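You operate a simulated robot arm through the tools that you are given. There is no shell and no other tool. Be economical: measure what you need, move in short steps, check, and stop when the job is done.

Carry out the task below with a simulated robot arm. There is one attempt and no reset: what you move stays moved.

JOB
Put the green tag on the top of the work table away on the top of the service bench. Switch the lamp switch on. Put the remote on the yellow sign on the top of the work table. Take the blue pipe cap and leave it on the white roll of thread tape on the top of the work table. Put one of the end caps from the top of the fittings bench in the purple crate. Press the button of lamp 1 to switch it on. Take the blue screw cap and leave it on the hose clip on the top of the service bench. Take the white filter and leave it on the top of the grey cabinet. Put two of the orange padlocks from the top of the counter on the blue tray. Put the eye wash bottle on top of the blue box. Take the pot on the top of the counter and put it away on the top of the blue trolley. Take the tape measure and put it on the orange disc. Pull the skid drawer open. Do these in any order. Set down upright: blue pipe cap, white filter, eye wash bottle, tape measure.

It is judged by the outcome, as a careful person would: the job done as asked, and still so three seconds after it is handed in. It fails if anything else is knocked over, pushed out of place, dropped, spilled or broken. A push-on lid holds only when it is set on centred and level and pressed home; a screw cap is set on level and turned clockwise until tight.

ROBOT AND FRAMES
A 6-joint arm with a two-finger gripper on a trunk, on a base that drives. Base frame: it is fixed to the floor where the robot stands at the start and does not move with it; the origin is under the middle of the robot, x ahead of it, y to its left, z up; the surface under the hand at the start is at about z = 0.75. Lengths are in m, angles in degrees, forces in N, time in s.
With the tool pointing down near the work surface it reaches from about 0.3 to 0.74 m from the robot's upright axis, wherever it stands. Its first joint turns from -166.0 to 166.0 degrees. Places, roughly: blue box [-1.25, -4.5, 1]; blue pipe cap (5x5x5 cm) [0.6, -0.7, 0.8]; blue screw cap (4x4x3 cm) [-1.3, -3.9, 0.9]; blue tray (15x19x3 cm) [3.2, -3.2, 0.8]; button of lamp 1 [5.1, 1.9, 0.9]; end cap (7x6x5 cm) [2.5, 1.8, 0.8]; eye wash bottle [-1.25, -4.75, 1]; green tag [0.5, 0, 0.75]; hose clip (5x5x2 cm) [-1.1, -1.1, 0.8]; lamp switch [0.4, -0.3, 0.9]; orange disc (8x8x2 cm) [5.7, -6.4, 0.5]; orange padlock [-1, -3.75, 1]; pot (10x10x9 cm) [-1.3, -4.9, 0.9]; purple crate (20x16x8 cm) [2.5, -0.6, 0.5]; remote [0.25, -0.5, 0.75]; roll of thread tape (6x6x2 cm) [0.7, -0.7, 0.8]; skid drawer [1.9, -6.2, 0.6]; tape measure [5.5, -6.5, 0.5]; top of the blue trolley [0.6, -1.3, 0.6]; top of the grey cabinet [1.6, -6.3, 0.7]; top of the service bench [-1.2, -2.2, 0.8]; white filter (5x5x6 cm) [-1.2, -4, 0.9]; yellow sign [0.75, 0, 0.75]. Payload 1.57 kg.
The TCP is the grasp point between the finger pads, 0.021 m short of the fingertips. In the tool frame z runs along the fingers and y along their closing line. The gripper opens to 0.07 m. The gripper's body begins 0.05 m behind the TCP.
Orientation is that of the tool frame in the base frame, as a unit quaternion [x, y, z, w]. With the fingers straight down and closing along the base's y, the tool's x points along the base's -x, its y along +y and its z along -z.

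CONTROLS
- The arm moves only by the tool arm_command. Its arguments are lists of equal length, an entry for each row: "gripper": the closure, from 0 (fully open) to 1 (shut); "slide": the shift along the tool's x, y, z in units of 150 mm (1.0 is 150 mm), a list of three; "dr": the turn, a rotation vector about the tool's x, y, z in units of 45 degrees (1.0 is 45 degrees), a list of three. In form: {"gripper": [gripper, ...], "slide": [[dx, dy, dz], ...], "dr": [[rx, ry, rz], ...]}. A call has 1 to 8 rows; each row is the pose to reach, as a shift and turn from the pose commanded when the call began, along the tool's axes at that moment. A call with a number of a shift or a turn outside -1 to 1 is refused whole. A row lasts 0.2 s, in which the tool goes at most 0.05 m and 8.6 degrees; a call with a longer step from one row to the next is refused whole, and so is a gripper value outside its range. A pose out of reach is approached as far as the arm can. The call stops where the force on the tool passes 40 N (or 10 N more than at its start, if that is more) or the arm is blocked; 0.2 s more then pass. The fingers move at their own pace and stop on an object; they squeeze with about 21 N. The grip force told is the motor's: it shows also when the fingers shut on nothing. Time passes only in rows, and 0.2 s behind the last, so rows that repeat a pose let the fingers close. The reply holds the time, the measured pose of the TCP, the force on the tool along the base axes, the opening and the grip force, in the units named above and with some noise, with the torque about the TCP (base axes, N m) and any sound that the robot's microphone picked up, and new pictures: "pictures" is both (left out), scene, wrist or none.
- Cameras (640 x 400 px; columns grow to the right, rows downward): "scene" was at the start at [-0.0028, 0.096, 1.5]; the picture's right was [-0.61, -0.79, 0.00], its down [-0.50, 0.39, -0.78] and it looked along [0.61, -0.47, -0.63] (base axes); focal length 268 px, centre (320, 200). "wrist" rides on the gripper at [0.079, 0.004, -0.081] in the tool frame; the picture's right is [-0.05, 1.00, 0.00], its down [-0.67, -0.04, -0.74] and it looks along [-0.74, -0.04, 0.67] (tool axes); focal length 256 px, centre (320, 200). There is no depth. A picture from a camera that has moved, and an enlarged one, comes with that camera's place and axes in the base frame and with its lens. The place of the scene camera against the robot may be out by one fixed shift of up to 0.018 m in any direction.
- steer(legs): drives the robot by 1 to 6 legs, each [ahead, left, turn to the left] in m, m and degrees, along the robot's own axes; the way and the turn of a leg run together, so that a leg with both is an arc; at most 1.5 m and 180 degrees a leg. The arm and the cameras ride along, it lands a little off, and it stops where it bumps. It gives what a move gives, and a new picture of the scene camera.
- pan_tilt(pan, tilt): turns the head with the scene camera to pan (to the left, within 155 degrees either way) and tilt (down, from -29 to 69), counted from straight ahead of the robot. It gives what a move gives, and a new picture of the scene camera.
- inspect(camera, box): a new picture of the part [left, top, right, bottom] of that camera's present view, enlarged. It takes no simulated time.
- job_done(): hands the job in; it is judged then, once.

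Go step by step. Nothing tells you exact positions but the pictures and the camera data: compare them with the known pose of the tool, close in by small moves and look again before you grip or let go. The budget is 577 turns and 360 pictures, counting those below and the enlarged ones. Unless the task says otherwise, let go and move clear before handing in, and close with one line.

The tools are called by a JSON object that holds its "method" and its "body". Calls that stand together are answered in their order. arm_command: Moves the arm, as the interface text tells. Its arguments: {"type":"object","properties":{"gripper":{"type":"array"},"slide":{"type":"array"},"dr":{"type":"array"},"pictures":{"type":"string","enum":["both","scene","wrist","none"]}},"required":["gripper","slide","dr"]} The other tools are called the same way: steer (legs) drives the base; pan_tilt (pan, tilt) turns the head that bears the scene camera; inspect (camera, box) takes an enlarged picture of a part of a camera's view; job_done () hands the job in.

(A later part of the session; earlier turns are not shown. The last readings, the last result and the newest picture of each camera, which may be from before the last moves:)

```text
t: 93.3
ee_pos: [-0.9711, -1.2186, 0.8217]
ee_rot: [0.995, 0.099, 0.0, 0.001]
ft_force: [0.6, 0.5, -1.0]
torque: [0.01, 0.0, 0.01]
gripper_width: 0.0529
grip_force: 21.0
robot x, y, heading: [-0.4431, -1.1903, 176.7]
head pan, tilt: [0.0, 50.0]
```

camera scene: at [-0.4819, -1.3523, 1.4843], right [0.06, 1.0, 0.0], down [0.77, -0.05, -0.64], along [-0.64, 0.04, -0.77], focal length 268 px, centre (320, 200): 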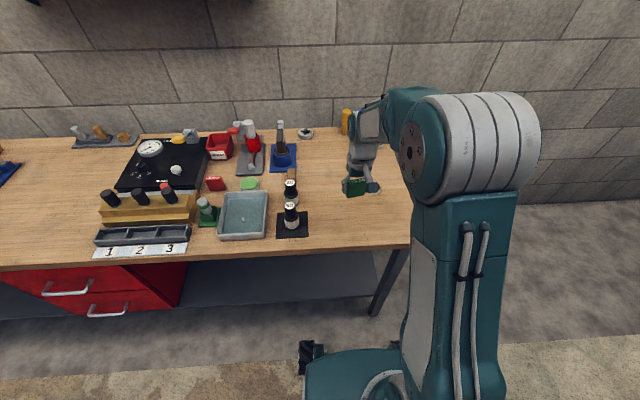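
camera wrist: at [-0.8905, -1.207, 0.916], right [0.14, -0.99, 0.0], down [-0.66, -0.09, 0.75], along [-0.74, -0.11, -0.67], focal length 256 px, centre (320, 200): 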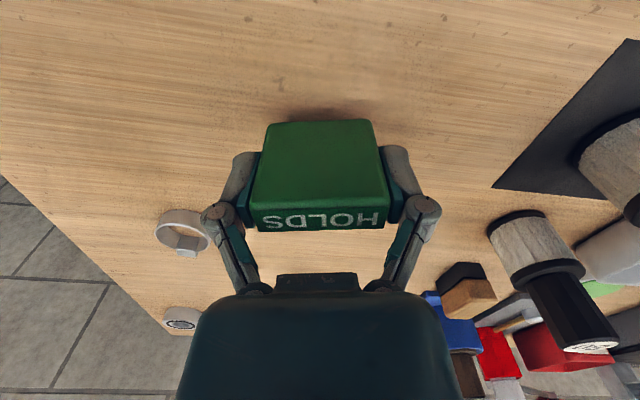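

{"method": "arm_command", "body": {"gripper": [1, 1, 1, 1, 1], "slide": [[0, 0, 0.02], [0, 0, 0.04], [0, 0, 0.06], [0, 0, 0.08], [0, 0, 0.09]], "dr": [[0, 0, 0], [0, 0, 0], [0, 0, 0], [0, 0, 0], [0, 0, 0]], "pictures": "none"}}

```text
t: 94.5
ee_pos: [-0.9709, -1.2187, 0.8095]
ee_rot: [0.995, 0.098, -0.002, -0.001]
ft_force: [-2.4, 3.6, 13.8]
torque: [0.05, 0.1, 0.02]
gripper_width: 0.0534
grip_force: 20.7
robot x, y, heading: [-0.4404, -1.1915, 176.6]
head pan, tilt: [0.0, 50.0]
```

{"method": "arm_command", "body": {"gripper": [0.2, 0, 0, 0, 0, 0, 0], "slide": [[0, 0, -0.01], [0, 0, -0.01], [0, 0, -0.1], [0, 0, -0.35], [0, 0, -0.6], [0, 0, -0.85], [0, 0, -1]], "dr": [[0, 0, 0], [0, 0, 0], [0, 0, 0], [0, 0, 0], [0, 0, 0], [0, 0, 0], [0, 0, 0]], "pictures": "wrist"}}

```text
t: 96.1
ee_pos: [-0.97, -1.2191, 0.9587]
ee_rot: [0.995, 0.099, 0.0, 0.0]
ft_force: [-0.4, -0.6, 0.4]
torque: [-0.01, 0.04, 0.0]
gripper_width: 0.0699
grip_force: 0.1
robot x, y, heading: [-0.4403, -1.1931, 176.5]
head pan, tilt: [0.0, 50.0]
camera wrist: at [-0.8905, -1.2077, 1.0418], right [0.14, -0.99, 0.0], down [-0.66, -0.09, 0.74], along [-0.74, -0.11, -0.67], focal length 256 px, centre (320, 200)
```

wrist: 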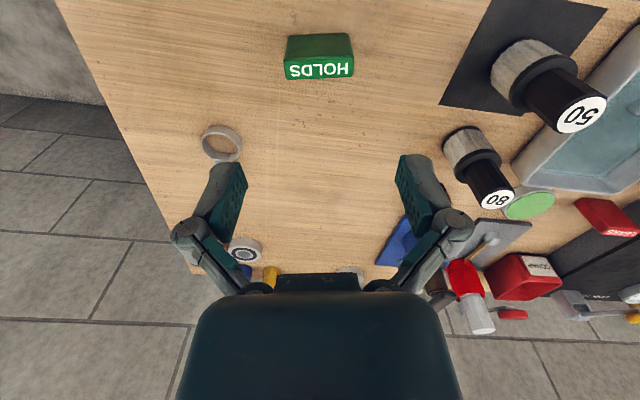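

Tag is set on the service bench. Now I'll retract the arm and drive along to the counter.

{"method": "arm_command", "body": {"gripper": [0, 0, 0, 0, 0, 0], "slide": [[0, 0, -0.3], [0.1, 0, -0.55], [0.3, 0, -0.75], [0.5, 0, -0.95], [0.75, 0, -1], [1, 0, -1]], "dr": [[0, 0, 0], [0, 0, 0], [0, 0, 0], [0, 0, 0], [0, 0, 0], [0, 0, 0]], "pictures": "none"}}

{"method": "steer", "body": {"legs": [[0, 0, 3.5], [0, 1.4, 0], [0, 1.4, 0]]}}

```text
t: 97.5
ee_pos: [-0.8209, -1.1905, 1.1106]
ee_rot: [0.995, 0.098, 0.0, 0.0]
ft_force: [-0.4, -0.3, -0.1]
torque: [0.01, 0.03, 0.03]
gripper_width: 0.0701
grip_force: 0.1
robot x, y, heading: [-0.4419, -1.1948, 176.7]
head pan, tilt: [0.0, 50.0]
```

```text
t: 111.3
ee_pos: [-0.857, -3.975, 1.1109]
ee_rot: [0.991, 0.13, -0.001, 0.001]
ft_force: [0.6, 0.1, 0.7]
torque: [0.0, 0.0, 0.0]
gripper_width: 0.07
grip_force: 0.1
robot x, y, heading: [-0.479, -3.9573, -179.7]
head pan, tilt: [0.0, 50.0]
camera scene: at [-0.5072, -4.112, 1.4845], right [0.0, 1.0, 0.0], down [0.77, 0.0, -0.64], along [-0.64, 0.0, -0.77], focal length 268 px, centre (320, 200)
```

scene: 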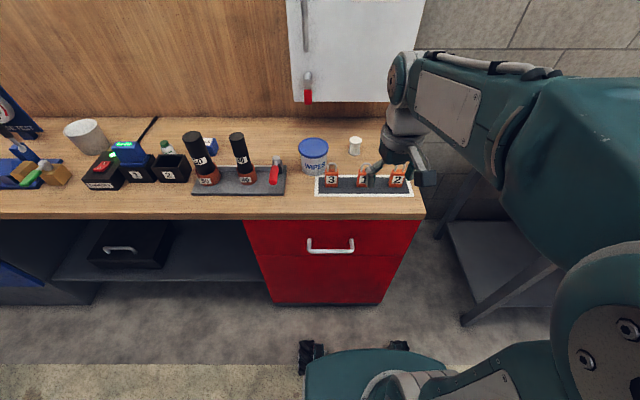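

{"method": "inspect", "body": {"camera": "scene", "box": [180, 110, 440, 220]}}

{"method": "inspect", "body": {"camera": "scene", "box": [0, 90, 240, 220]}}

{"method": "pan_tilt", "body": {"pan": 45, "tilt": 35}}

```text
2.46 times, centred on (310, 165) of scene
camera zoom: at [-0.5072, -4.112, 1.4845], right [0.0, 1.0, 0.0], down [0.77, 0.0, -0.64], along [-0.64, 0.0, -0.77], focal length 660 px, centre (345, 286)
```

zoom: 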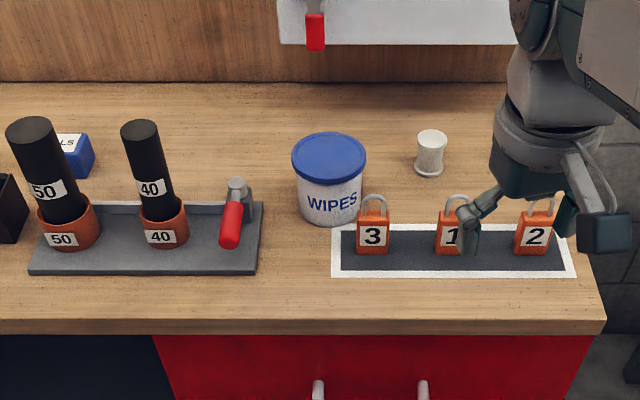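

```text
2.67 times, centred on (120, 155) of scene
camera zoom: at [-0.5072, -4.112, 1.4845], right [0.0, 1.0, 0.0], down [0.77, 0.0, -0.64], along [-0.64, 0.0, -0.77], focal length 716 px, centre (853, 320)
```

zoom: 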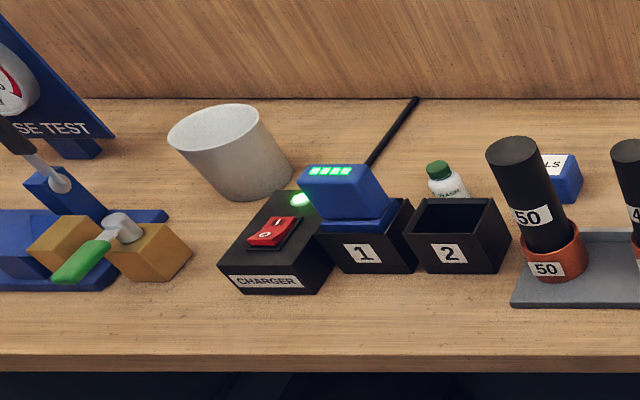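

```text
t: 112.4
ee_pos: [-0.8567, -3.9753, 1.1106]
ee_rot: [0.991, 0.13, -0.001, 0.0]
ft_force: [-0.2, -0.8, -0.8]
torque: [0.03, 0.01, 0.02]
gripper_width: 0.07
grip_force: 0.0
robot x, y, heading: [-0.4803, -3.9532, -179.9]
head pan, tilt: [45.0, 35.0]
camera scene: at [-0.4923, -4.1754, 1.506], right [-0.71, 0.71, 0.0], down [0.41, 0.41, -0.82], along [-0.58, -0.58, -0.57], focal length 268 px, centre (320, 200)
```

scene: 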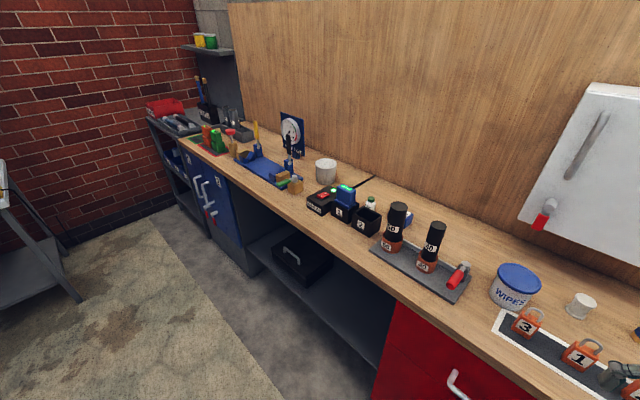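

Counter items found: pot, eye wash bottle behind black box 2, a small blue box, filter, and padlocks 3/1/2. I'll start with the eye wash bottle and move in front of it.

{"method": "steer", "body": {"legs": [[0.1, 0.65, 0]]}}

{"method": "pan_tilt", "body": {"pan": 0, "tilt": 45}}

```text
t: 116.1
ee_pos: [-0.9564, -4.6201, 1.1108]
ee_rot: [0.992, 0.125, -0.001, 0.0]
ft_force: [-0.6, 0.1, 0.5]
torque: [0.02, -0.01, -0.02]
gripper_width: 0.07
grip_force: 0.0
robot x, y, heading: [-0.5773, -4.6048, 179.5]
head pan, tilt: [45.0, 35.0]
camera scene: at [-0.5944, -4.8247, 1.5065], right [-0.7, 0.71, 0.0], down [0.41, 0.4, -0.82], along [-0.58, -0.58, -0.57], focal length 268 px, centre (320, 200)
```

scene: 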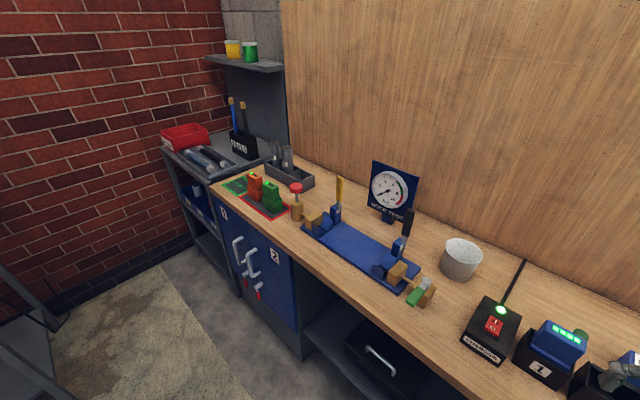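

```text
t: 117.2
ee_pos: [-0.9565, -4.6225, 1.1118]
ee_rot: [0.992, 0.126, -0.001, 0.0]
ft_force: [-0.6, 0.6, -0.8]
torque: [-0.03, 0.02, -0.03]
gripper_width: 0.0699
grip_force: 0.1
robot x, y, heading: [-0.5798, -4.6031, 179.4]
head pan, tilt: [0.0, 45.0]
camera scene: at [-0.6129, -4.765, 1.4913], right [0.01, 1.0, 0.0], down [0.71, 0.0, -0.71], along [-0.71, 0.01, -0.71], focal length 268 px, centre (320, 200)
```

scene: 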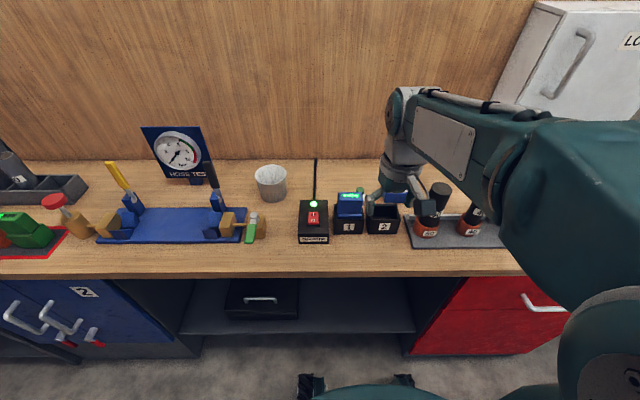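

{"method": "arm_command", "body": {"gripper": [0, 0], "slide": [[0, 0, 0], [0, 0, 0]], "dr": [[0, 0, 0.16], [0, 0, 0.322]], "pictures": "wrist"}}

```text
t: 117.8
ee_pos: [-0.9561, -4.6226, 1.1106]
ee_rot: [1.0, -0.002, 0.0, 0.0]
ft_force: [-0.4, 0.9, -0.3]
torque: [-0.01, -0.01, 0.02]
gripper_width: 0.07
grip_force: 0.0
robot x, y, heading: [-0.5783, -4.605, 179.5]
head pan, tilt: [0.0, 45.0]
camera wrist: at [-0.8772, -4.6267, 1.1934], right [-0.06, -1.0, 0.0], down [-0.67, 0.04, 0.75], along [-0.74, 0.04, -0.67], focal length 256 px, centre (320, 200)
```

wrist: 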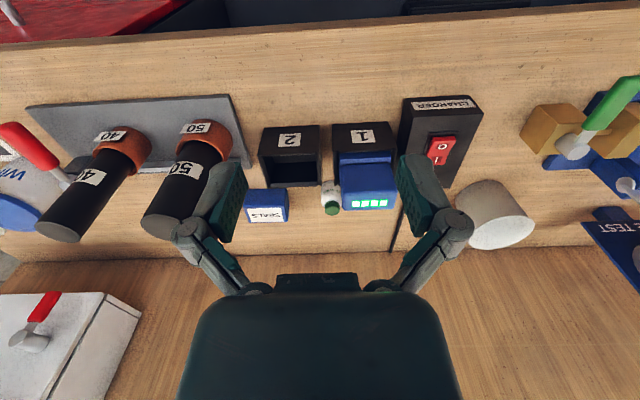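

{"method": "arm_command", "body": {"gripper": [0, 0, 0, 0, 0], "slide": [[-0.2, 0, 0.1], [-0.4, 0, 0.2], [-0.6, 0, 0.3], [-0.8, 0, 0.4], [-0.9, 0, 0.6]], "dr": [[0, 0, 0], [0, 0, 0], [0, 0, 0], [0, 0, 0], [0, 0, 0]], "pictures": "wrist"}}

{"method": "inspect", "body": {"camera": "wrist", "box": [220, 0, 420, 160]}}

```text
t: 119.0
ee_pos: [-1.0938, -4.6222, 1.0254]
ee_rot: [1.0, -0.001, -0.001, 0.0]
ft_force: [0.5, -0.2, 0.9]
torque: [-0.01, 0.02, -0.04]
gripper_width: 0.0696
grip_force: 0.0
robot x, y, heading: [-0.5767, -4.604, 179.5]
head pan, tilt: [0.0, 45.0]
camera wrist: at [-1.0134, -4.6258, 1.1073], right [-0.06, -1.0, 0.0], down [-0.66, 0.04, 0.75], along [-0.74, 0.04, -0.67], focal length 256 px, centre (320, 200)
```

wrist: 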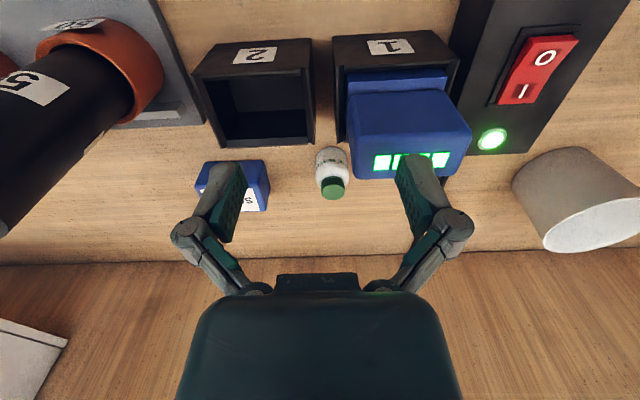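

```text
2.50 times, centred on (320, 80) of wrist
camera zoom: at [-1.0134, -4.6258, 1.1073], right [-0.06, -1.0, 0.0], down [-0.66, 0.04, 0.75], along [-0.74, 0.04, -0.67], focal length 640 px, centre (320, 500)
```

zoom: 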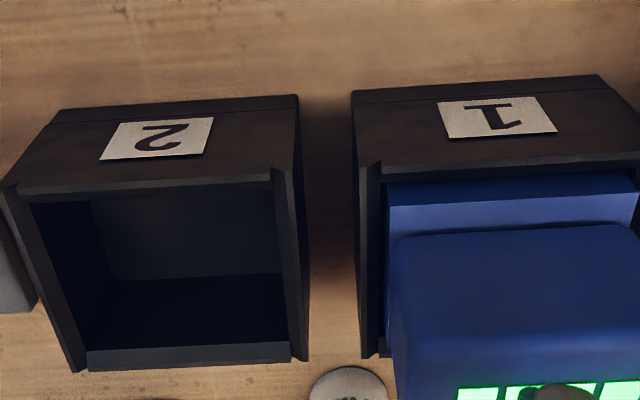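

{"method": "arm_command", "body": {"gripper": [0, 0, 0, 0, 0, 0], "slide": [[0, 0, -0.25], [-0.1, 0, -0.5], [-0.3, 0, -0.5], [-0.5, 0, -0.5], [-0.7, 0, -0.5], [-0.9, 0, -0.5]], "dr": [[0, 0, 0], [0, 0, -0.19], [0, 0, -0.38], [0, 0, -0.57], [0, 0, -0.76], [0, 0, -0.95]], "pictures": "none"}}

{"method": "arm_command", "body": {"gripper": [0, 0, 0, 0, 0, 0], "slide": [[0, 0, 0], [0, 0, 0], [0, 0, 0], [0, 0, 0], [0, 0, 0], [0, 0, 0]], "dr": [[0, 0, -0.18], [0, 0, -0.36], [0, 0, -0.54], [0, 0, -0.72], [0, 0, -0.9], [0, 0, -1]], "pictures": "wrist"}}

```text
t: 120.4
ee_pos: [-1.2308, -4.6221, 1.0977]
ee_rot: [0.931, 0.365, -0.001, 0.0]
ft_force: [0.3, 0.0, -0.2]
torque: [-0.02, 0.02, 0.01]
gripper_width: 0.0703
grip_force: 0.0
robot x, y, heading: [-0.58, -4.6058, 179.8]
head pan, tilt: [0.0, 45.0]
```

```text
t: 121.8
ee_pos: [-1.2283, -4.6227, 1.0969]
ee_rot: [0.72, 0.694, 0.001, -0.001]
ft_force: [-0.2, 0.7, -0.2]
torque: [0.01, -0.04, -0.01]
gripper_width: 0.0701
grip_force: 0.2
robot x, y, heading: [-0.5781, -4.6057, 179.5]
head pan, tilt: [0.0, 45.0]
camera wrist: at [-1.2203, -4.5418, 1.1786], right [1.0, -0.09, 0.0], down [-0.06, -0.66, 0.75], along [-0.07, -0.74, -0.67], focal length 256 px, centre (320, 200)
```

wrist: 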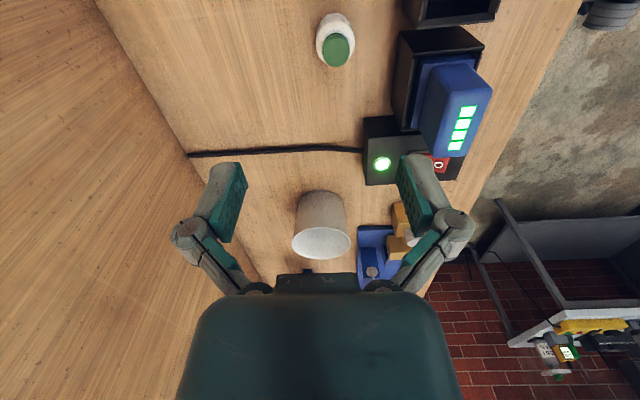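

{"method": "arm_command", "body": {"gripper": [0, 0, 0, 0], "slide": [[-0.05, 0.05, 0.25], [-0.08, 0.1, 0.5], [-0.08, 0.1, 0.75], [-0.08, 0.1, 1.0]], "dr": [[0, 0, -0.047], [0, 0, -0.047], [0, 0, -0.047], [0, 0, -0.047]], "pictures": "wrist"}}

```text
t: 122.8
ee_pos: [-1.2128, -4.6364, 0.9482]
ee_rot: [0.708, 0.706, -0.001, -0.001]
ft_force: [0.3, 1.0, 1.1]
torque: [0.0, 0.04, 0.0]
gripper_width: 0.0698
grip_force: 0.0
robot x, y, heading: [-0.5757, -4.605, 179.6]
head pan, tilt: [0.0, 45.0]
camera wrist: at [-1.2082, -4.557, 1.0296], right [1.0, -0.06, 0.0], down [-0.04, -0.67, 0.75], along [-0.04, -0.74, -0.67], focal length 256 px, centre (320, 200)
```

wrist: 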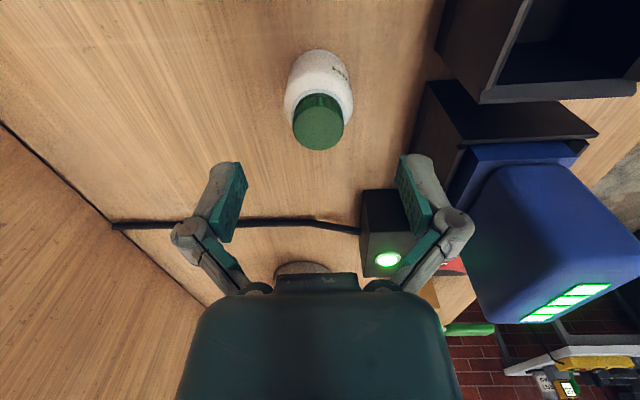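

{"method": "arm_command", "body": {"gripper": [0.12, 0.12, 0.12, 0.12], "slide": [[0, 0, 0.12], [0, 0, 0.24], [0, 0, 0.36], [0, 0, 0.43]], "dr": [[0, 0, 0], [0, 0, 0], [0, 0, 0], [0, 0, 0]], "pictures": "wrist"}}

```text
t: 123.8
ee_pos: [-1.2123, -4.6342, 0.8814]
ee_rot: [0.708, 0.706, 0.0, 0.0]
ft_force: [-0.3, -0.1, 0.0]
torque: [0.03, 0.0, -0.04]
gripper_width: 0.0617
grip_force: 0.0
robot x, y, heading: [-0.5779, -4.6058, 179.3]
head pan, tilt: [0.0, 45.0]
camera wrist: at [-1.2074, -4.5557, 0.9636], right [1.0, -0.06, 0.0], down [-0.04, -0.67, 0.75], along [-0.04, -0.74, -0.67], focal length 256 px, centre (320, 200)
```

wrist: 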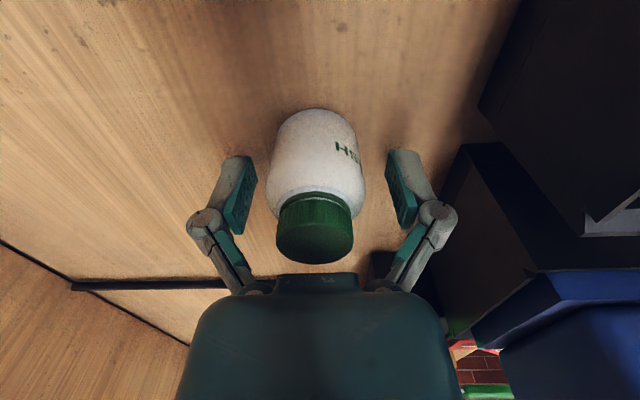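

{"method": "arm_command", "body": {"gripper": [1, 1, 1, 1, 1, 1, 1], "slide": [[0, 0, 0], [0, 0, 0], [0, 0, 0], [0, 0, -0.1], [0, 0, -0.3], [0, 0, -0.6], [0, 0, -0.85]], "dr": [[0, 0, 0], [0, 0, 0], [0, 0, 0], [0, 0, 0], [0, 0, 0], [0, 0, 0], [0, 0, 0]], "pictures": "wrist"}}

```text
t: 125.4
ee_pos: [-1.21, -4.6367, 1.009]
ee_rot: [0.708, 0.706, -0.001, 0.0]
ft_force: [0.3, -0.5, -0.7]
torque: [-0.03, -0.01, 0.04]
gripper_width: 0.0369
grip_force: 20.4
robot x, y, heading: [-0.579, -4.6051, 179.5]
head pan, tilt: [0.0, 45.0]
camera wrist: at [-1.206, -4.556, 1.0924], right [1.0, -0.06, 0.0], down [-0.04, -0.67, 0.75], along [-0.04, -0.74, -0.67], focal length 256 px, centre (320, 200)
```

wrist: 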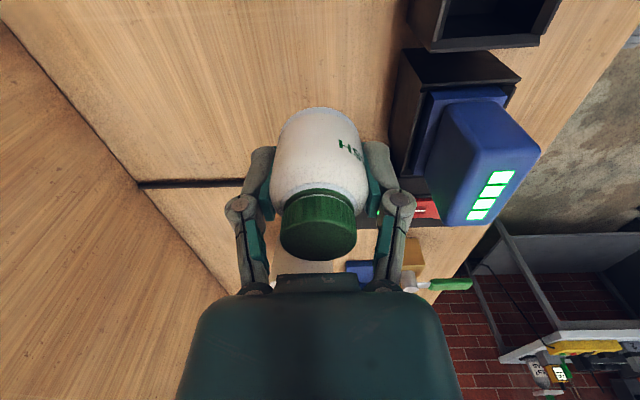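

{"method": "arm_command", "body": {"gripper": [1, 1, 1, 1, 1, 1], "slide": [[0, -0.05, -0.2], [0, -0.1, -0.4], [0.2, -0.1, -0.6], [0.4, -0.1, -0.6], [0.6, -0.1, -0.6], [0.8, -0.1, -0.6]], "dr": [[0, 0, 0], [0, 0, 0], [0, 0, 0], [0, 0, 0], [0, 0, 0], [0, 0, 0]], "pictures": "wrist"}}

```text
t: 126.8
ee_pos: [-1.2289, -4.5143, 1.0976]
ee_rot: [0.708, 0.706, -0.001, 0.0]
ft_force: [-0.1, 0.4, -0.8]
torque: [-0.02, 0.01, -0.01]
gripper_width: 0.037
grip_force: 20.9
robot x, y, heading: [-0.58, -4.6062, 179.9]
head pan, tilt: [0.0, 45.0]
camera wrist: at [-1.2243, -4.4344, 1.18], right [1.0, -0.06, 0.0], down [-0.04, -0.66, 0.75], along [-0.04, -0.74, -0.67], focal length 256 px, centre (320, 200)
```

wrist: 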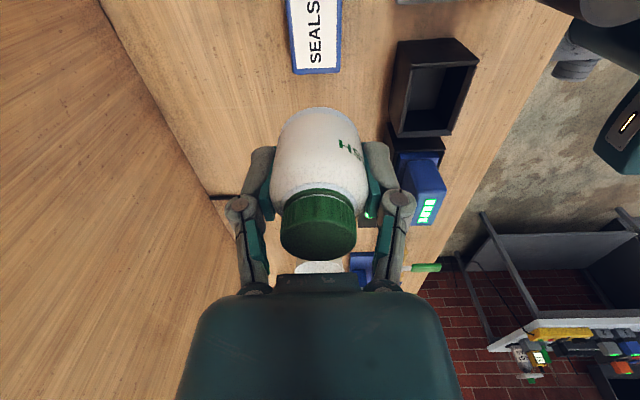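

{"method": "arm_command", "body": {"gripper": [1, 1], "slide": [[0.2, -0.04, 0], [0.35, -0.04, 0]], "dr": [[0, 0, 0], [0, 0, 0]], "pictures": "wrist"}}

```text
t: 127.4
ee_pos: [-1.2341, -4.4601, 1.0989]
ee_rot: [0.708, 0.706, -0.001, 0.001]
ft_force: [-0.8, 1.2, -1.2]
torque: [-0.01, 0.02, -0.02]
gripper_width: 0.0371
grip_force: 20.8
robot x, y, heading: [-0.5795, -4.6065, 179.9]
head pan, tilt: [0.0, 45.0]
camera wrist: at [-1.2296, -4.3803, 1.1803], right [1.0, -0.06, 0.0], down [-0.04, -0.66, 0.75], along [-0.04, -0.75, -0.67], focal length 256 px, centre (320, 200)
```

wrist: 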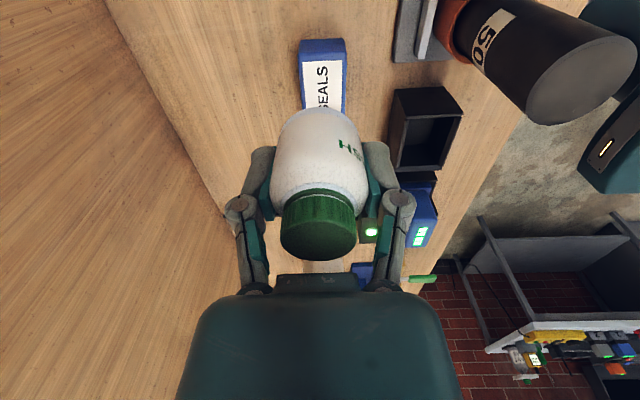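

{"method": "arm_command", "body": {"gripper": [1, 1, 1, 1, 1, 1], "slide": [[-0.2, 0.01, 0], [-0.367, 0.013, 0.1], [-0.367, 0.013, 0.35], [-0.367, 0.013, 0.6], [-0.367, 0.013, 0.8], [-0.367, 0.013, 0.97]], "dr": [[0, 0, 0], [0, 0, 0], [0, 0, 0], [0, 0, 0], [0, 0, 0], [0, 0, 0]], "pictures": "both"}}

```text
t: 128.8
ee_pos: [-1.2275, -4.5157, 0.9543]
ee_rot: [0.708, 0.706, -0.002, 0.0]
ft_force: [-0.1, -0.4, -1.2]
torque: [0.02, -0.04, 0.01]
gripper_width: 0.0373
grip_force: 21.2
robot x, y, heading: [-0.5779, -4.6027, 179.4]
head pan, tilt: [0.0, 45.0]
camera scene: at [-0.6145, -4.7641, 1.4913], right [0.01, 1.0, 0.0], down [0.71, -0.01, -0.71], along [-0.71, 0.01, -0.71], focal length 268 px, centre (320, 200)
camera wrist: at [-1.2239, -4.4363, 1.0359], right [1.0, -0.06, 0.0], down [-0.04, -0.67, 0.75], along [-0.04, -0.74, -0.67], focal length 256 px, centre (320, 200)
```

scene: 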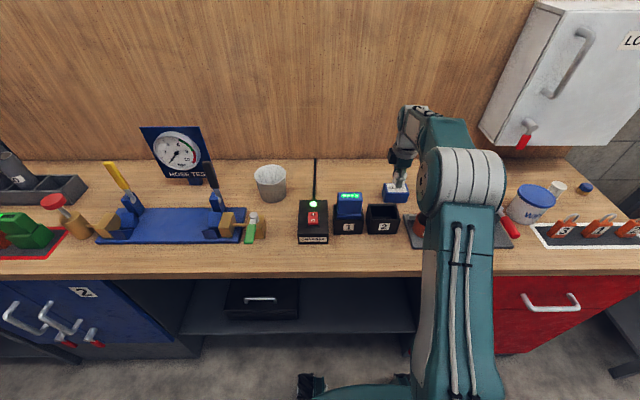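
wrist: 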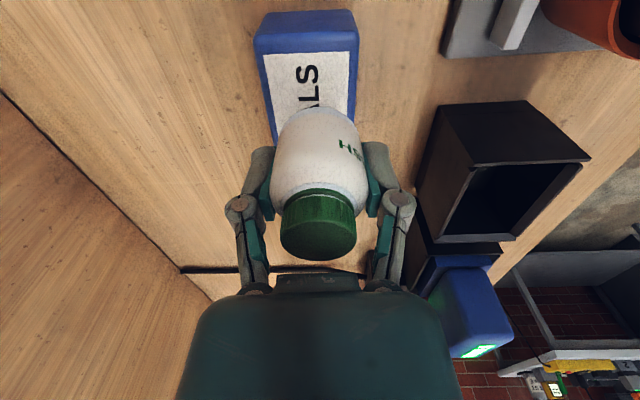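

{"method": "arm_command", "body": {"gripper": [1, 1, 1, 1], "slide": [[0, -0.035, 0], [0, -0.035, 0.04], [0, -0.035, 0.08], [0, -0.035, 0.1]], "dr": [[0, 0, 0], [0, 0, 0], [0, 0, 0], [0, 0, 0]], "pictures": "wrist"}}

```text
t: 129.8
ee_pos: [-1.2372, -4.5155, 0.9383]
ee_rot: [0.708, 0.706, -0.001, 0.001]
ft_force: [0.1, 0.4, -1.0]
torque: [-0.01, 0.02, 0.0]
gripper_width: 0.037
grip_force: 21.0
robot x, y, heading: [-0.5799, -4.6041, 179.7]
head pan, tilt: [0.0, 45.0]
camera wrist: at [-1.2321, -4.4361, 1.0207], right [1.0, -0.06, 0.0], down [-0.04, -0.67, 0.75], along [-0.04, -0.74, -0.67], focal length 256 px, centre (320, 200)
```

wrist: 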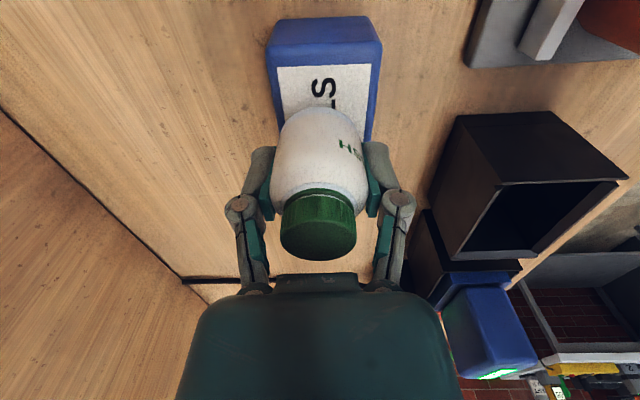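

{"method": "arm_command", "body": {"gripper": [1, 1, 1, 1, 1], "slide": [[0, 0.01, 0.015], [0, 0.015, 0.03], [0, 0.015, 0.045], [0, 0.015, 0.06], [0, 0.015, 0.07]], "dr": [[0, 0, 0], [0, 0, 0], [0, 0, 0], [0, 0, 0], [0, 0, 0]], "pictures": "none"}}

```text
t: 131.0
ee_pos: [-1.2361, -4.5158, 0.9287]
ee_rot: [0.708, 0.706, -0.001, 0.0]
ft_force: [-0.4, 0.5, -1.6]
torque: [-0.01, -0.01, -0.01]
gripper_width: 0.037
grip_force: 20.7
robot x, y, heading: [-0.5797, -4.6006, 179.6]
head pan, tilt: [0.0, 45.0]
```

{"method": "arm_command", "body": {"gripper": [1, 1, 1, 1], "slide": [[0, 0, 0.015], [0, 0, 0.03], [0, 0, 0.045], [0, 0, 0.06]], "dr": [[0, 0, 0], [0, 0, 0], [0, 0, 0], [0, 0, 0]], "pictures": "wrist"}}

```text
t: 132.0
ee_pos: [-1.2348, -4.5169, 0.9239]
ee_rot: [0.709, 0.705, -0.005, -0.004]
ft_force: [-4.2, 4.9, 40.2]
torque: [0.17, -0.38, 0.03]
gripper_width: 0.0369
grip_force: 20.9
robot x, y, heading: [-0.5793, -4.6038, 179.4]
head pan, tilt: [0.0, 45.0]
camera wrist: at [-1.2292, -4.4365, 1.0057], right [1.0, -0.06, -0.01], down [-0.03, -0.67, 0.74], along [-0.05, -0.74, -0.67], focal length 256 px, centre (320, 200)
```

wrist: 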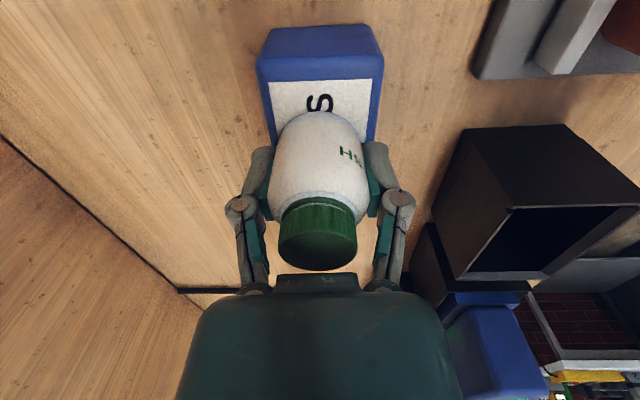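

{"method": "arm_command", "body": {"gripper": [1, 0.3, 0, 0, 0, 0, 0, 0], "slide": [[0, 0, -0.03], [0, 0, -0.03], [0, 0, -0.03], [0, 0, -0.1], [0, 0, -0.35], [0, 0, -0.6], [0, 0, -0.85], [0, 0, -1]], "dr": [[0, 0, 0], [0, 0, 0], [0, 0, 0], [0, 0, 0], [0, 0, 0], [0, 0, 0], [0, 0, 0], [0, 0, 0]], "pictures": "wrist"}}

```text
t: 133.8
ee_pos: [-1.234, -4.5173, 1.0675]
ee_rot: [0.708, 0.706, -0.001, 0.0]
ft_force: [-0.5, -0.4, -0.9]
torque: [-0.01, -0.01, 0.04]
gripper_width: 0.0699
grip_force: 0.1
robot x, y, heading: [-0.5754, -4.6061, 179.5]
head pan, tilt: [0.0, 45.0]
camera wrist: at [-1.2298, -4.4375, 1.1491], right [1.0, -0.06, 0.0], down [-0.04, -0.67, 0.75], along [-0.04, -0.74, -0.67], focal length 256 px, centre (320, 200)
```

wrist: 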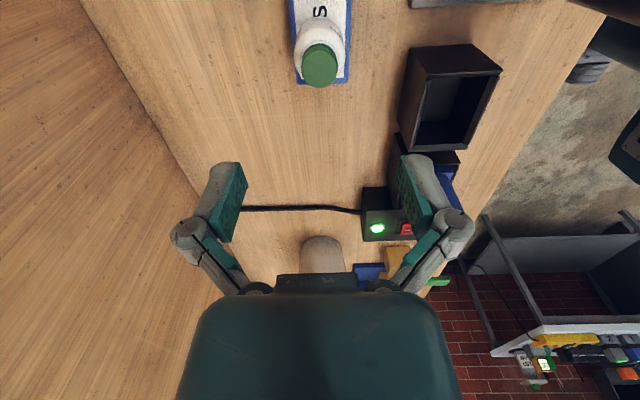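

Eye wash bottle is standing on the box. Next is the pot; I'll drive left to stand in front of it.

{"method": "steer", "body": {"legs": [[0, 0.27, 0]]}}

{"method": "inspect", "body": {"camera": "wrist", "box": [160, 0, 480, 200]}}

```text
t: 135.8
ee_pos: [-1.2371, -4.7842, 1.0657]
ee_rot: [0.71, 0.704, -0.002, 0.002]
ft_force: [-0.5, 0.9, 0.0]
torque: [-0.09, 0.03, -0.01]
gripper_width: 0.0699
grip_force: 0.0
robot x, y, heading: [-0.5782, -4.8785, 179.2]
head pan, tilt: [0.0, 45.0]
camera scene: at [-0.6177, -5.0299, 1.4922], right [0.01, 1.0, -0.01], down [0.71, -0.01, -0.71], along [-0.71, 0.01, -0.71], focal length 268 px, centre (320, 200)
```

scene: 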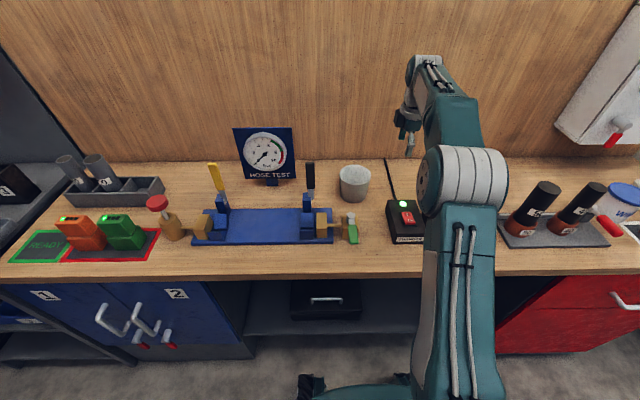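

```text
2.00 times, centred on (320, 100) of wrist
camera zoom: at [-1.2318, -4.7036, 1.1484], right [1.0, -0.06, 0.0], down [-0.04, -0.66, 0.75], along [-0.05, -0.75, -0.66], focal length 512 px, centre (320, 400)
```

zoom: 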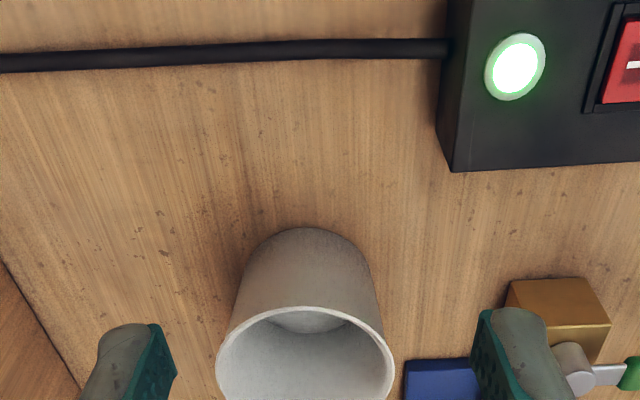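

{"method": "arm_command", "body": {"gripper": [0, 0, 0, 0, 0, 0], "slide": [[-0.1, 0, 0], [-0.2, 0, 0], [-0.3, 0, 0], [-0.4, -0.02, 0], [-0.5, -0.05, 0], [-0.6, -0.07, 0]], "dr": [[0, 0, 0.167], [0, 0, 0.333], [0, 0, 0.5], [0, 0, 0.667], [0, 0, 0.833], [0, 0, 1]], "pictures": "none"}}

{"method": "arm_command", "body": {"gripper": [0, 0, 0, 0, 0, 0], "slide": [[0, 0, 0], [0, 0, 0], [0, 0, 0], [0, 0, 0], [0, 0, 0], [0, 0, 0]], "dr": [[0, 0, 0.167], [0, 0, 0.333], [0, 0, 0.5], [0, 0, 0.667], [0, 0, 0.833], [0, 0, 1]], "pictures": "wrist"}}

```text
t: 137.2
ee_pos: [-1.2499, -4.8783, 1.0676]
ee_rot: [0.926, 0.376, -0.001, -0.001]
ft_force: [-0.1, 0.1, -0.4]
torque: [0.0, -0.01, 0.01]
gripper_width: 0.0697
grip_force: 0.0
robot x, y, heading: [-0.5798, -4.8813, 179.2]
head pan, tilt: [0.0, 45.0]
```

```text
t: 138.6
ee_pos: [-1.2479, -4.8794, 1.0686]
ee_rot: [1.0, -0.006, -0.001, 0.0]
ft_force: [0.4, 0.2, 0.6]
torque: [-0.03, -0.03, 0.04]
gripper_width: 0.0702
grip_force: 0.0
robot x, y, heading: [-0.5789, -4.8759, 179.1]
head pan, tilt: [0.0, 45.0]
camera wrist: at [-1.1689, -4.8844, 1.1494], right [-0.06, -1.0, 0.0], down [-0.66, 0.04, 0.75], along [-0.74, 0.05, -0.67], focal length 256 px, centre (320, 200)
```

wrist: 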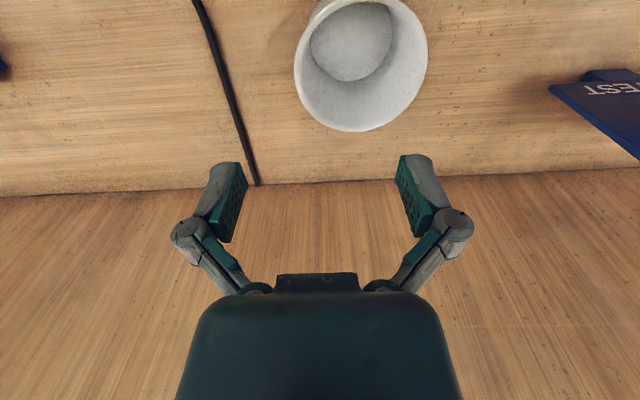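

{"method": "arm_command", "body": {"gripper": [0, 0, 0], "slide": [[0, -0.06, 0.15], [0, -0.115, 0.3], [0, -0.115, 0.5]], "dr": [[0, 0, 0], [0, 0, 0], [0, 0, 0]], "pictures": "wrist"}}

```text
t: 139.3
ee_pos: [-1.2484, -4.864, 0.9934]
ee_rot: [1.0, -0.005, 0.0, 0.0]
ft_force: [0.1, -0.1, 0.8]
torque: [0.0, 0.02, 0.02]
gripper_width: 0.0697
grip_force: 0.0
robot x, y, heading: [-0.5819, -4.8789, 179.2]
head pan, tilt: [0.0, 45.0]
camera wrist: at [-1.1686, -4.8683, 1.0748], right [-0.06, -1.0, 0.0], down [-0.66, 0.04, 0.75], along [-0.74, 0.05, -0.67], focal length 256 px, centre (320, 200)
```

wrist: 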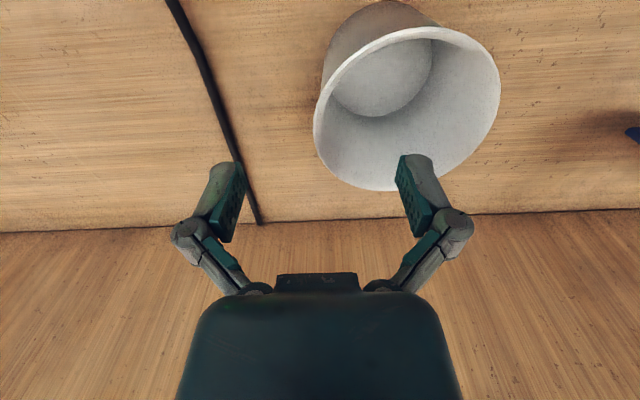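

{"method": "arm_command", "body": {"gripper": [0, 0, 0, 0, 0.5, 1, 1, 1], "slide": [[0, -0.015, 0.1], [0, -0.015, 0.2], [0, -0.015, 0.3], [0, -0.015, 0.38], [0, -0.015, 0.38], [0, -0.015, 0.38], [0, -0.015, 0.38], [0, -0.015, 0.38]], "dr": [[0, 0, 0], [0, 0, 0], [0, 0, 0], [0, 0, 0], [0, 0, 0], [0, 0, 0], [0, 0, 0], [0, 0, 0]], "pictures": "wrist"}}

```text
t: 141.2
ee_pos: [-1.2456, -4.8621, 0.936]
ee_rot: [1.0, -0.004, -0.001, 0.001]
ft_force: [0.3, 1.3, 10.2]
torque: [-0.7, 0.11, 0.05]
gripper_width: 0.0063
grip_force: 20.7
robot x, y, heading: [-0.5784, -4.8775, 179.2]
head pan, tilt: [0.0, 45.0]
camera wrist: at [-1.1656, -4.8668, 1.0176], right [-0.06, -1.0, 0.0], down [-0.66, 0.04, 0.75], along [-0.75, 0.05, -0.66], focal length 256 px, centre (320, 200)
```

wrist: 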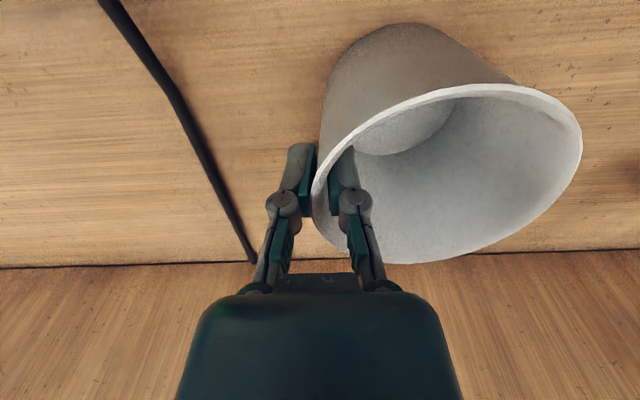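

{"method": "arm_command", "body": {"gripper": [1, 1, 1, 1, 1], "slide": [[0, 0, -0.07], [0, 0, -0.2], [0, 0, -0.4], [0, 0, -0.6], [0, 0, -0.85]], "dr": [[0, 0, 0], [0, 0, 0], [0, 0, 0], [0, 0, 0], [0, 0, 0]], "pictures": "both"}}

```text
t: 142.3
ee_pos: [-1.2478, -4.8571, 1.0665]
ee_rot: [1.0, -0.005, 0.0, 0.0]
ft_force: [0.6, -0.2, -2.1]
torque: [0.02, -0.01, 0.03]
gripper_width: 0.0062
grip_force: 20.6
robot x, y, heading: [-0.5802, -4.8792, 179.3]
head pan, tilt: [0.0, 45.0]
camera scene: at [-0.618, -5.0386, 1.4913], right [0.01, 1.0, 0.0], down [0.71, -0.01, -0.71], along [-0.71, 0.01, -0.71], focal length 268 px, centre (320, 200)
camera wrist: at [-1.1677, -4.8617, 1.1484], right [-0.06, -1.0, 0.0], down [-0.67, 0.04, 0.75], along [-0.74, 0.05, -0.67], focal length 256 px, centre (320, 200)
```

scene: 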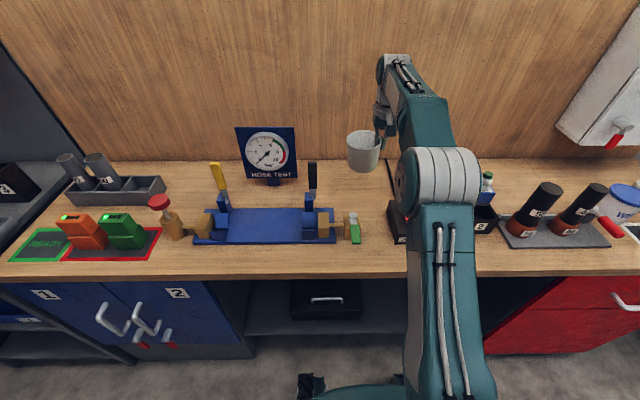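
wrist: 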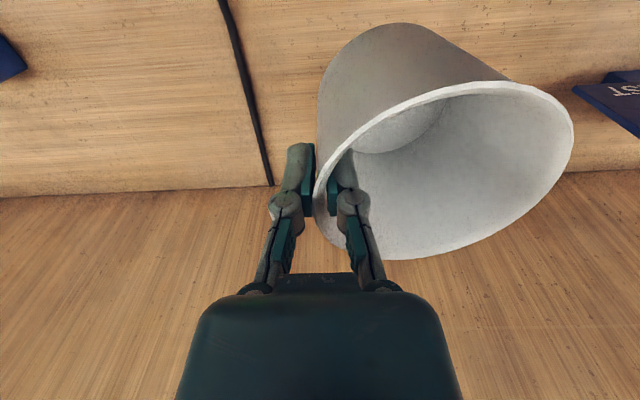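

{"method": "arm_command", "body": {"gripper": [1, 1, 1, 1, 1, 1], "slide": [[0.1, 0, -0.1], [0.3, 0, -0.2], [0.5, 0, -0.3], [0.7, 0, -0.4], [0.9, 0, -0.4], [1, 0, -0.4]], "dr": [[0, 0, 0], [0, 0, 0], [0, 0, 0], [0, 0, 0], [0, 0, 0], [0, 0, 0]], "pictures": "none"}}

{"method": "steer", "body": {"legs": [[-0.5, 0, 0]]}}

{"method": "pan_tilt", "body": {"pan": -120, "tilt": 25}}

```text
t: 143.8
ee_pos: [-1.0967, -4.8591, 1.1236]
ee_rot: [1.0, -0.004, 0.0, 0.0]
ft_force: [0.4, 0.7, -1.5]
torque: [0.07, 0.0, 0.0]
gripper_width: 0.0059
grip_force: 20.6
robot x, y, heading: [-0.579, -4.8782, 179.1]
head pan, tilt: [0.0, 45.0]
```

```text
t: 146.7
ee_pos: [-0.5861, -4.8671, 1.1242]
ee_rot: [1.0, 0.001, -0.001, 0.0]
ft_force: [0.5, -0.4, -1.1]
torque: [0.04, 0.05, 0.01]
gripper_width: 0.0059
grip_force: 21.4
robot x, y, heading: [-0.0724, -4.8836, 180.0]
head pan, tilt: [0.0, 45.0]
camera scene: at [-0.1057, -5.0423, 1.4913], right [0.0, 1.0, 0.0], down [0.71, 0.0, -0.71], along [-0.71, 0.0, -0.71], focal length 268 px, centre (320, 200)
```

scene: 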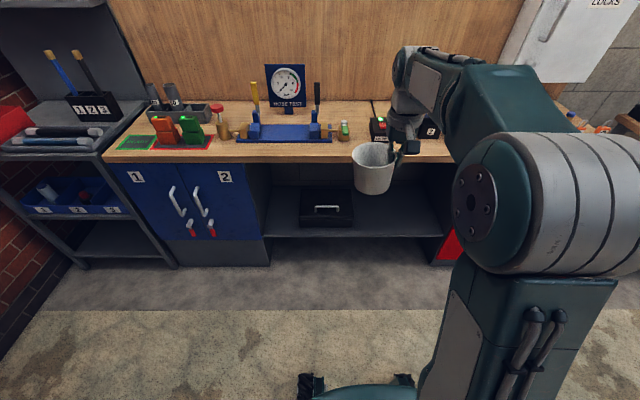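

```text
t: 148.7
ee_pos: [-0.5864, -4.8683, 1.1235]
ee_rot: [1.0, 0.0, 0.0, 0.0]
ft_force: [-0.1, 0.3, -1.4]
torque: [0.07, -0.03, 0.0]
gripper_width: 0.0058
grip_force: 21.2
robot x, y, heading: [-0.0724, -4.883, 180.0]
head pan, tilt: [-120.0, 25.0]
camera scene: at [0.0218, -4.9626, 1.5221], right [0.87, -0.5, 0.0], down [-0.21, -0.37, -0.91], along [0.45, 0.78, -0.42], focal length 268 px, centre (320, 200)
```

scene: 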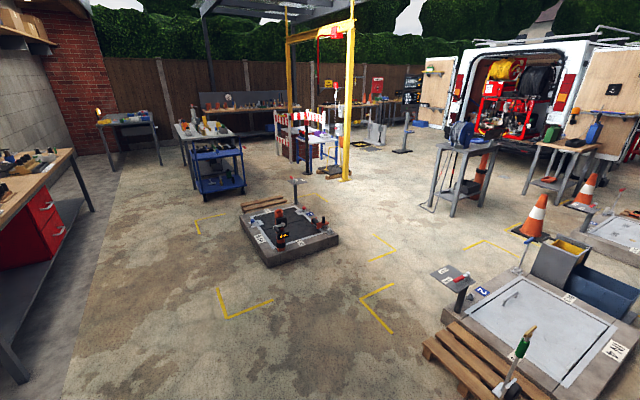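

{"method": "steer", "body": {"legs": [[0, 0, -180], [0, 1.5, 0], [0, 1.5, 0]]}}

{"method": "pan_tilt", "body": {"pan": 30, "tilt": 40}}

```text
t: 170.1
ee_pos: [0.3484, -1.9558, 1.124]
ee_rot: [-0.025, 1.0, 0.0, 0.001]
ft_force: [0.6, 0.3, -1.8]
torque: [-0.01, -0.04, -0.03]
gripper_width: 0.0061
grip_force: 20.4
robot x, y, heading: [-0.1659, -1.9634, 2.8]
head pan, tilt: [-120.0, 25.0]
camera scene: at [-0.2866, -1.902, 1.5221], right [-0.89, 0.46, 0.0], down [0.19, 0.38, -0.91], along [-0.42, -0.81, -0.42], focal length 268 px, centre (320, 200)
```

scene: 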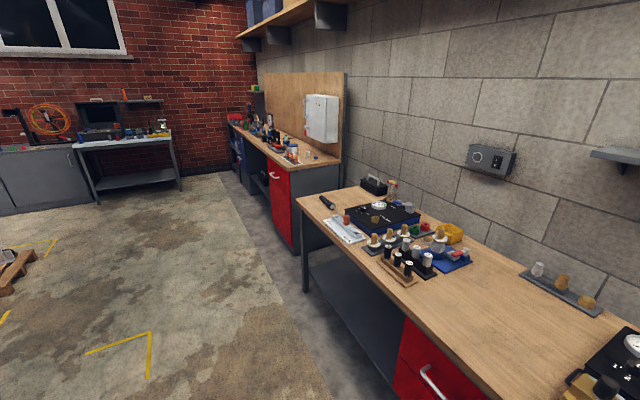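

```text
t: 172.5
ee_pos: [0.3483, -1.955, 1.1238]
ee_rot: [-0.025, 1.0, 0.0, 0.001]
ft_force: [-0.4, -0.3, -0.5]
torque: [-0.04, -0.01, 0.01]
gripper_width: 0.006
grip_force: 21.0
robot x, y, heading: [-0.1675, -1.9619, 2.5]
head pan, tilt: [30.0, 40.0]
camera scene: at [-0.1729, -1.7731, 1.4985], right [0.54, -0.84, 0.0], down [-0.54, -0.35, -0.77], along [0.64, 0.41, -0.64], focal length 268 px, centre (320, 200)
```

scene: 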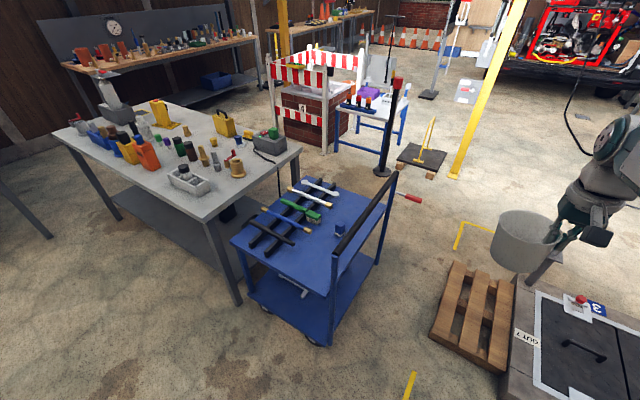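

{"method": "steer", "body": {"legs": [[0, 0.56, -2.5]]}}

{"method": "pan_tilt", "body": {"pan": 15, "tilt": 50}}

```text
t: 175.7
ee_pos: [0.3356, -1.4337, 1.1242]
ee_rot: [-0.001, 1.0, 0.0, 0.001]
ft_force: [0.6, -0.9, -0.6]
torque: [-0.04, 0.03, 0.02]
gripper_width: 0.0062
grip_force: 20.8
robot x, y, heading: [-0.1822, -1.4161, -0.0]
head pan, tilt: [30.0, 40.0]
camera scene: at [-0.1768, -1.2287, 1.4991], right [0.5, -0.87, 0.0], down [-0.56, -0.32, -0.77], along [0.66, 0.38, -0.64], focal length 268 px, centre (320, 200)
```

scene: 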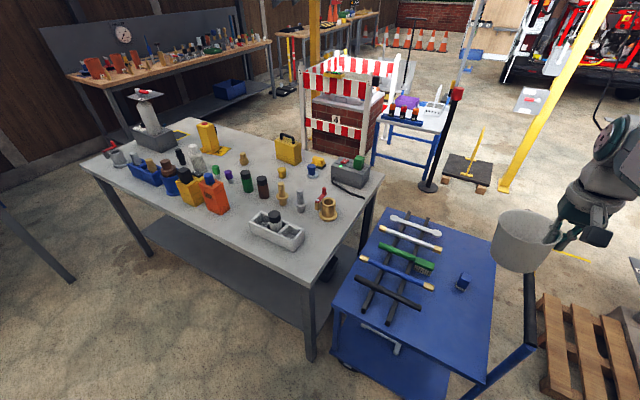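

```text
t: 176.4
ee_pos: [0.3346, -1.431, 1.1235]
ee_rot: [-0.002, 1.0, 0.0, 0.0]
ft_force: [0.6, 0.5, -1.1]
torque: [-0.07, 0.0, -0.01]
gripper_width: 0.0059
grip_force: 20.9
robot x, y, heading: [-0.1825, -1.4143, -0.0]
head pan, tilt: [15.0, 50.0]
camera scene: at [-0.176, -1.2488, 1.4845], right [0.26, -0.97, 0.0], down [-0.74, -0.2, -0.64], along [0.62, 0.17, -0.77], focal length 268 px, centre (320, 200)
```

scene: 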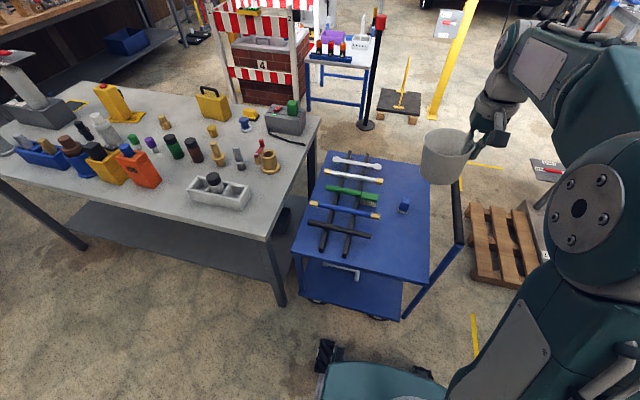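

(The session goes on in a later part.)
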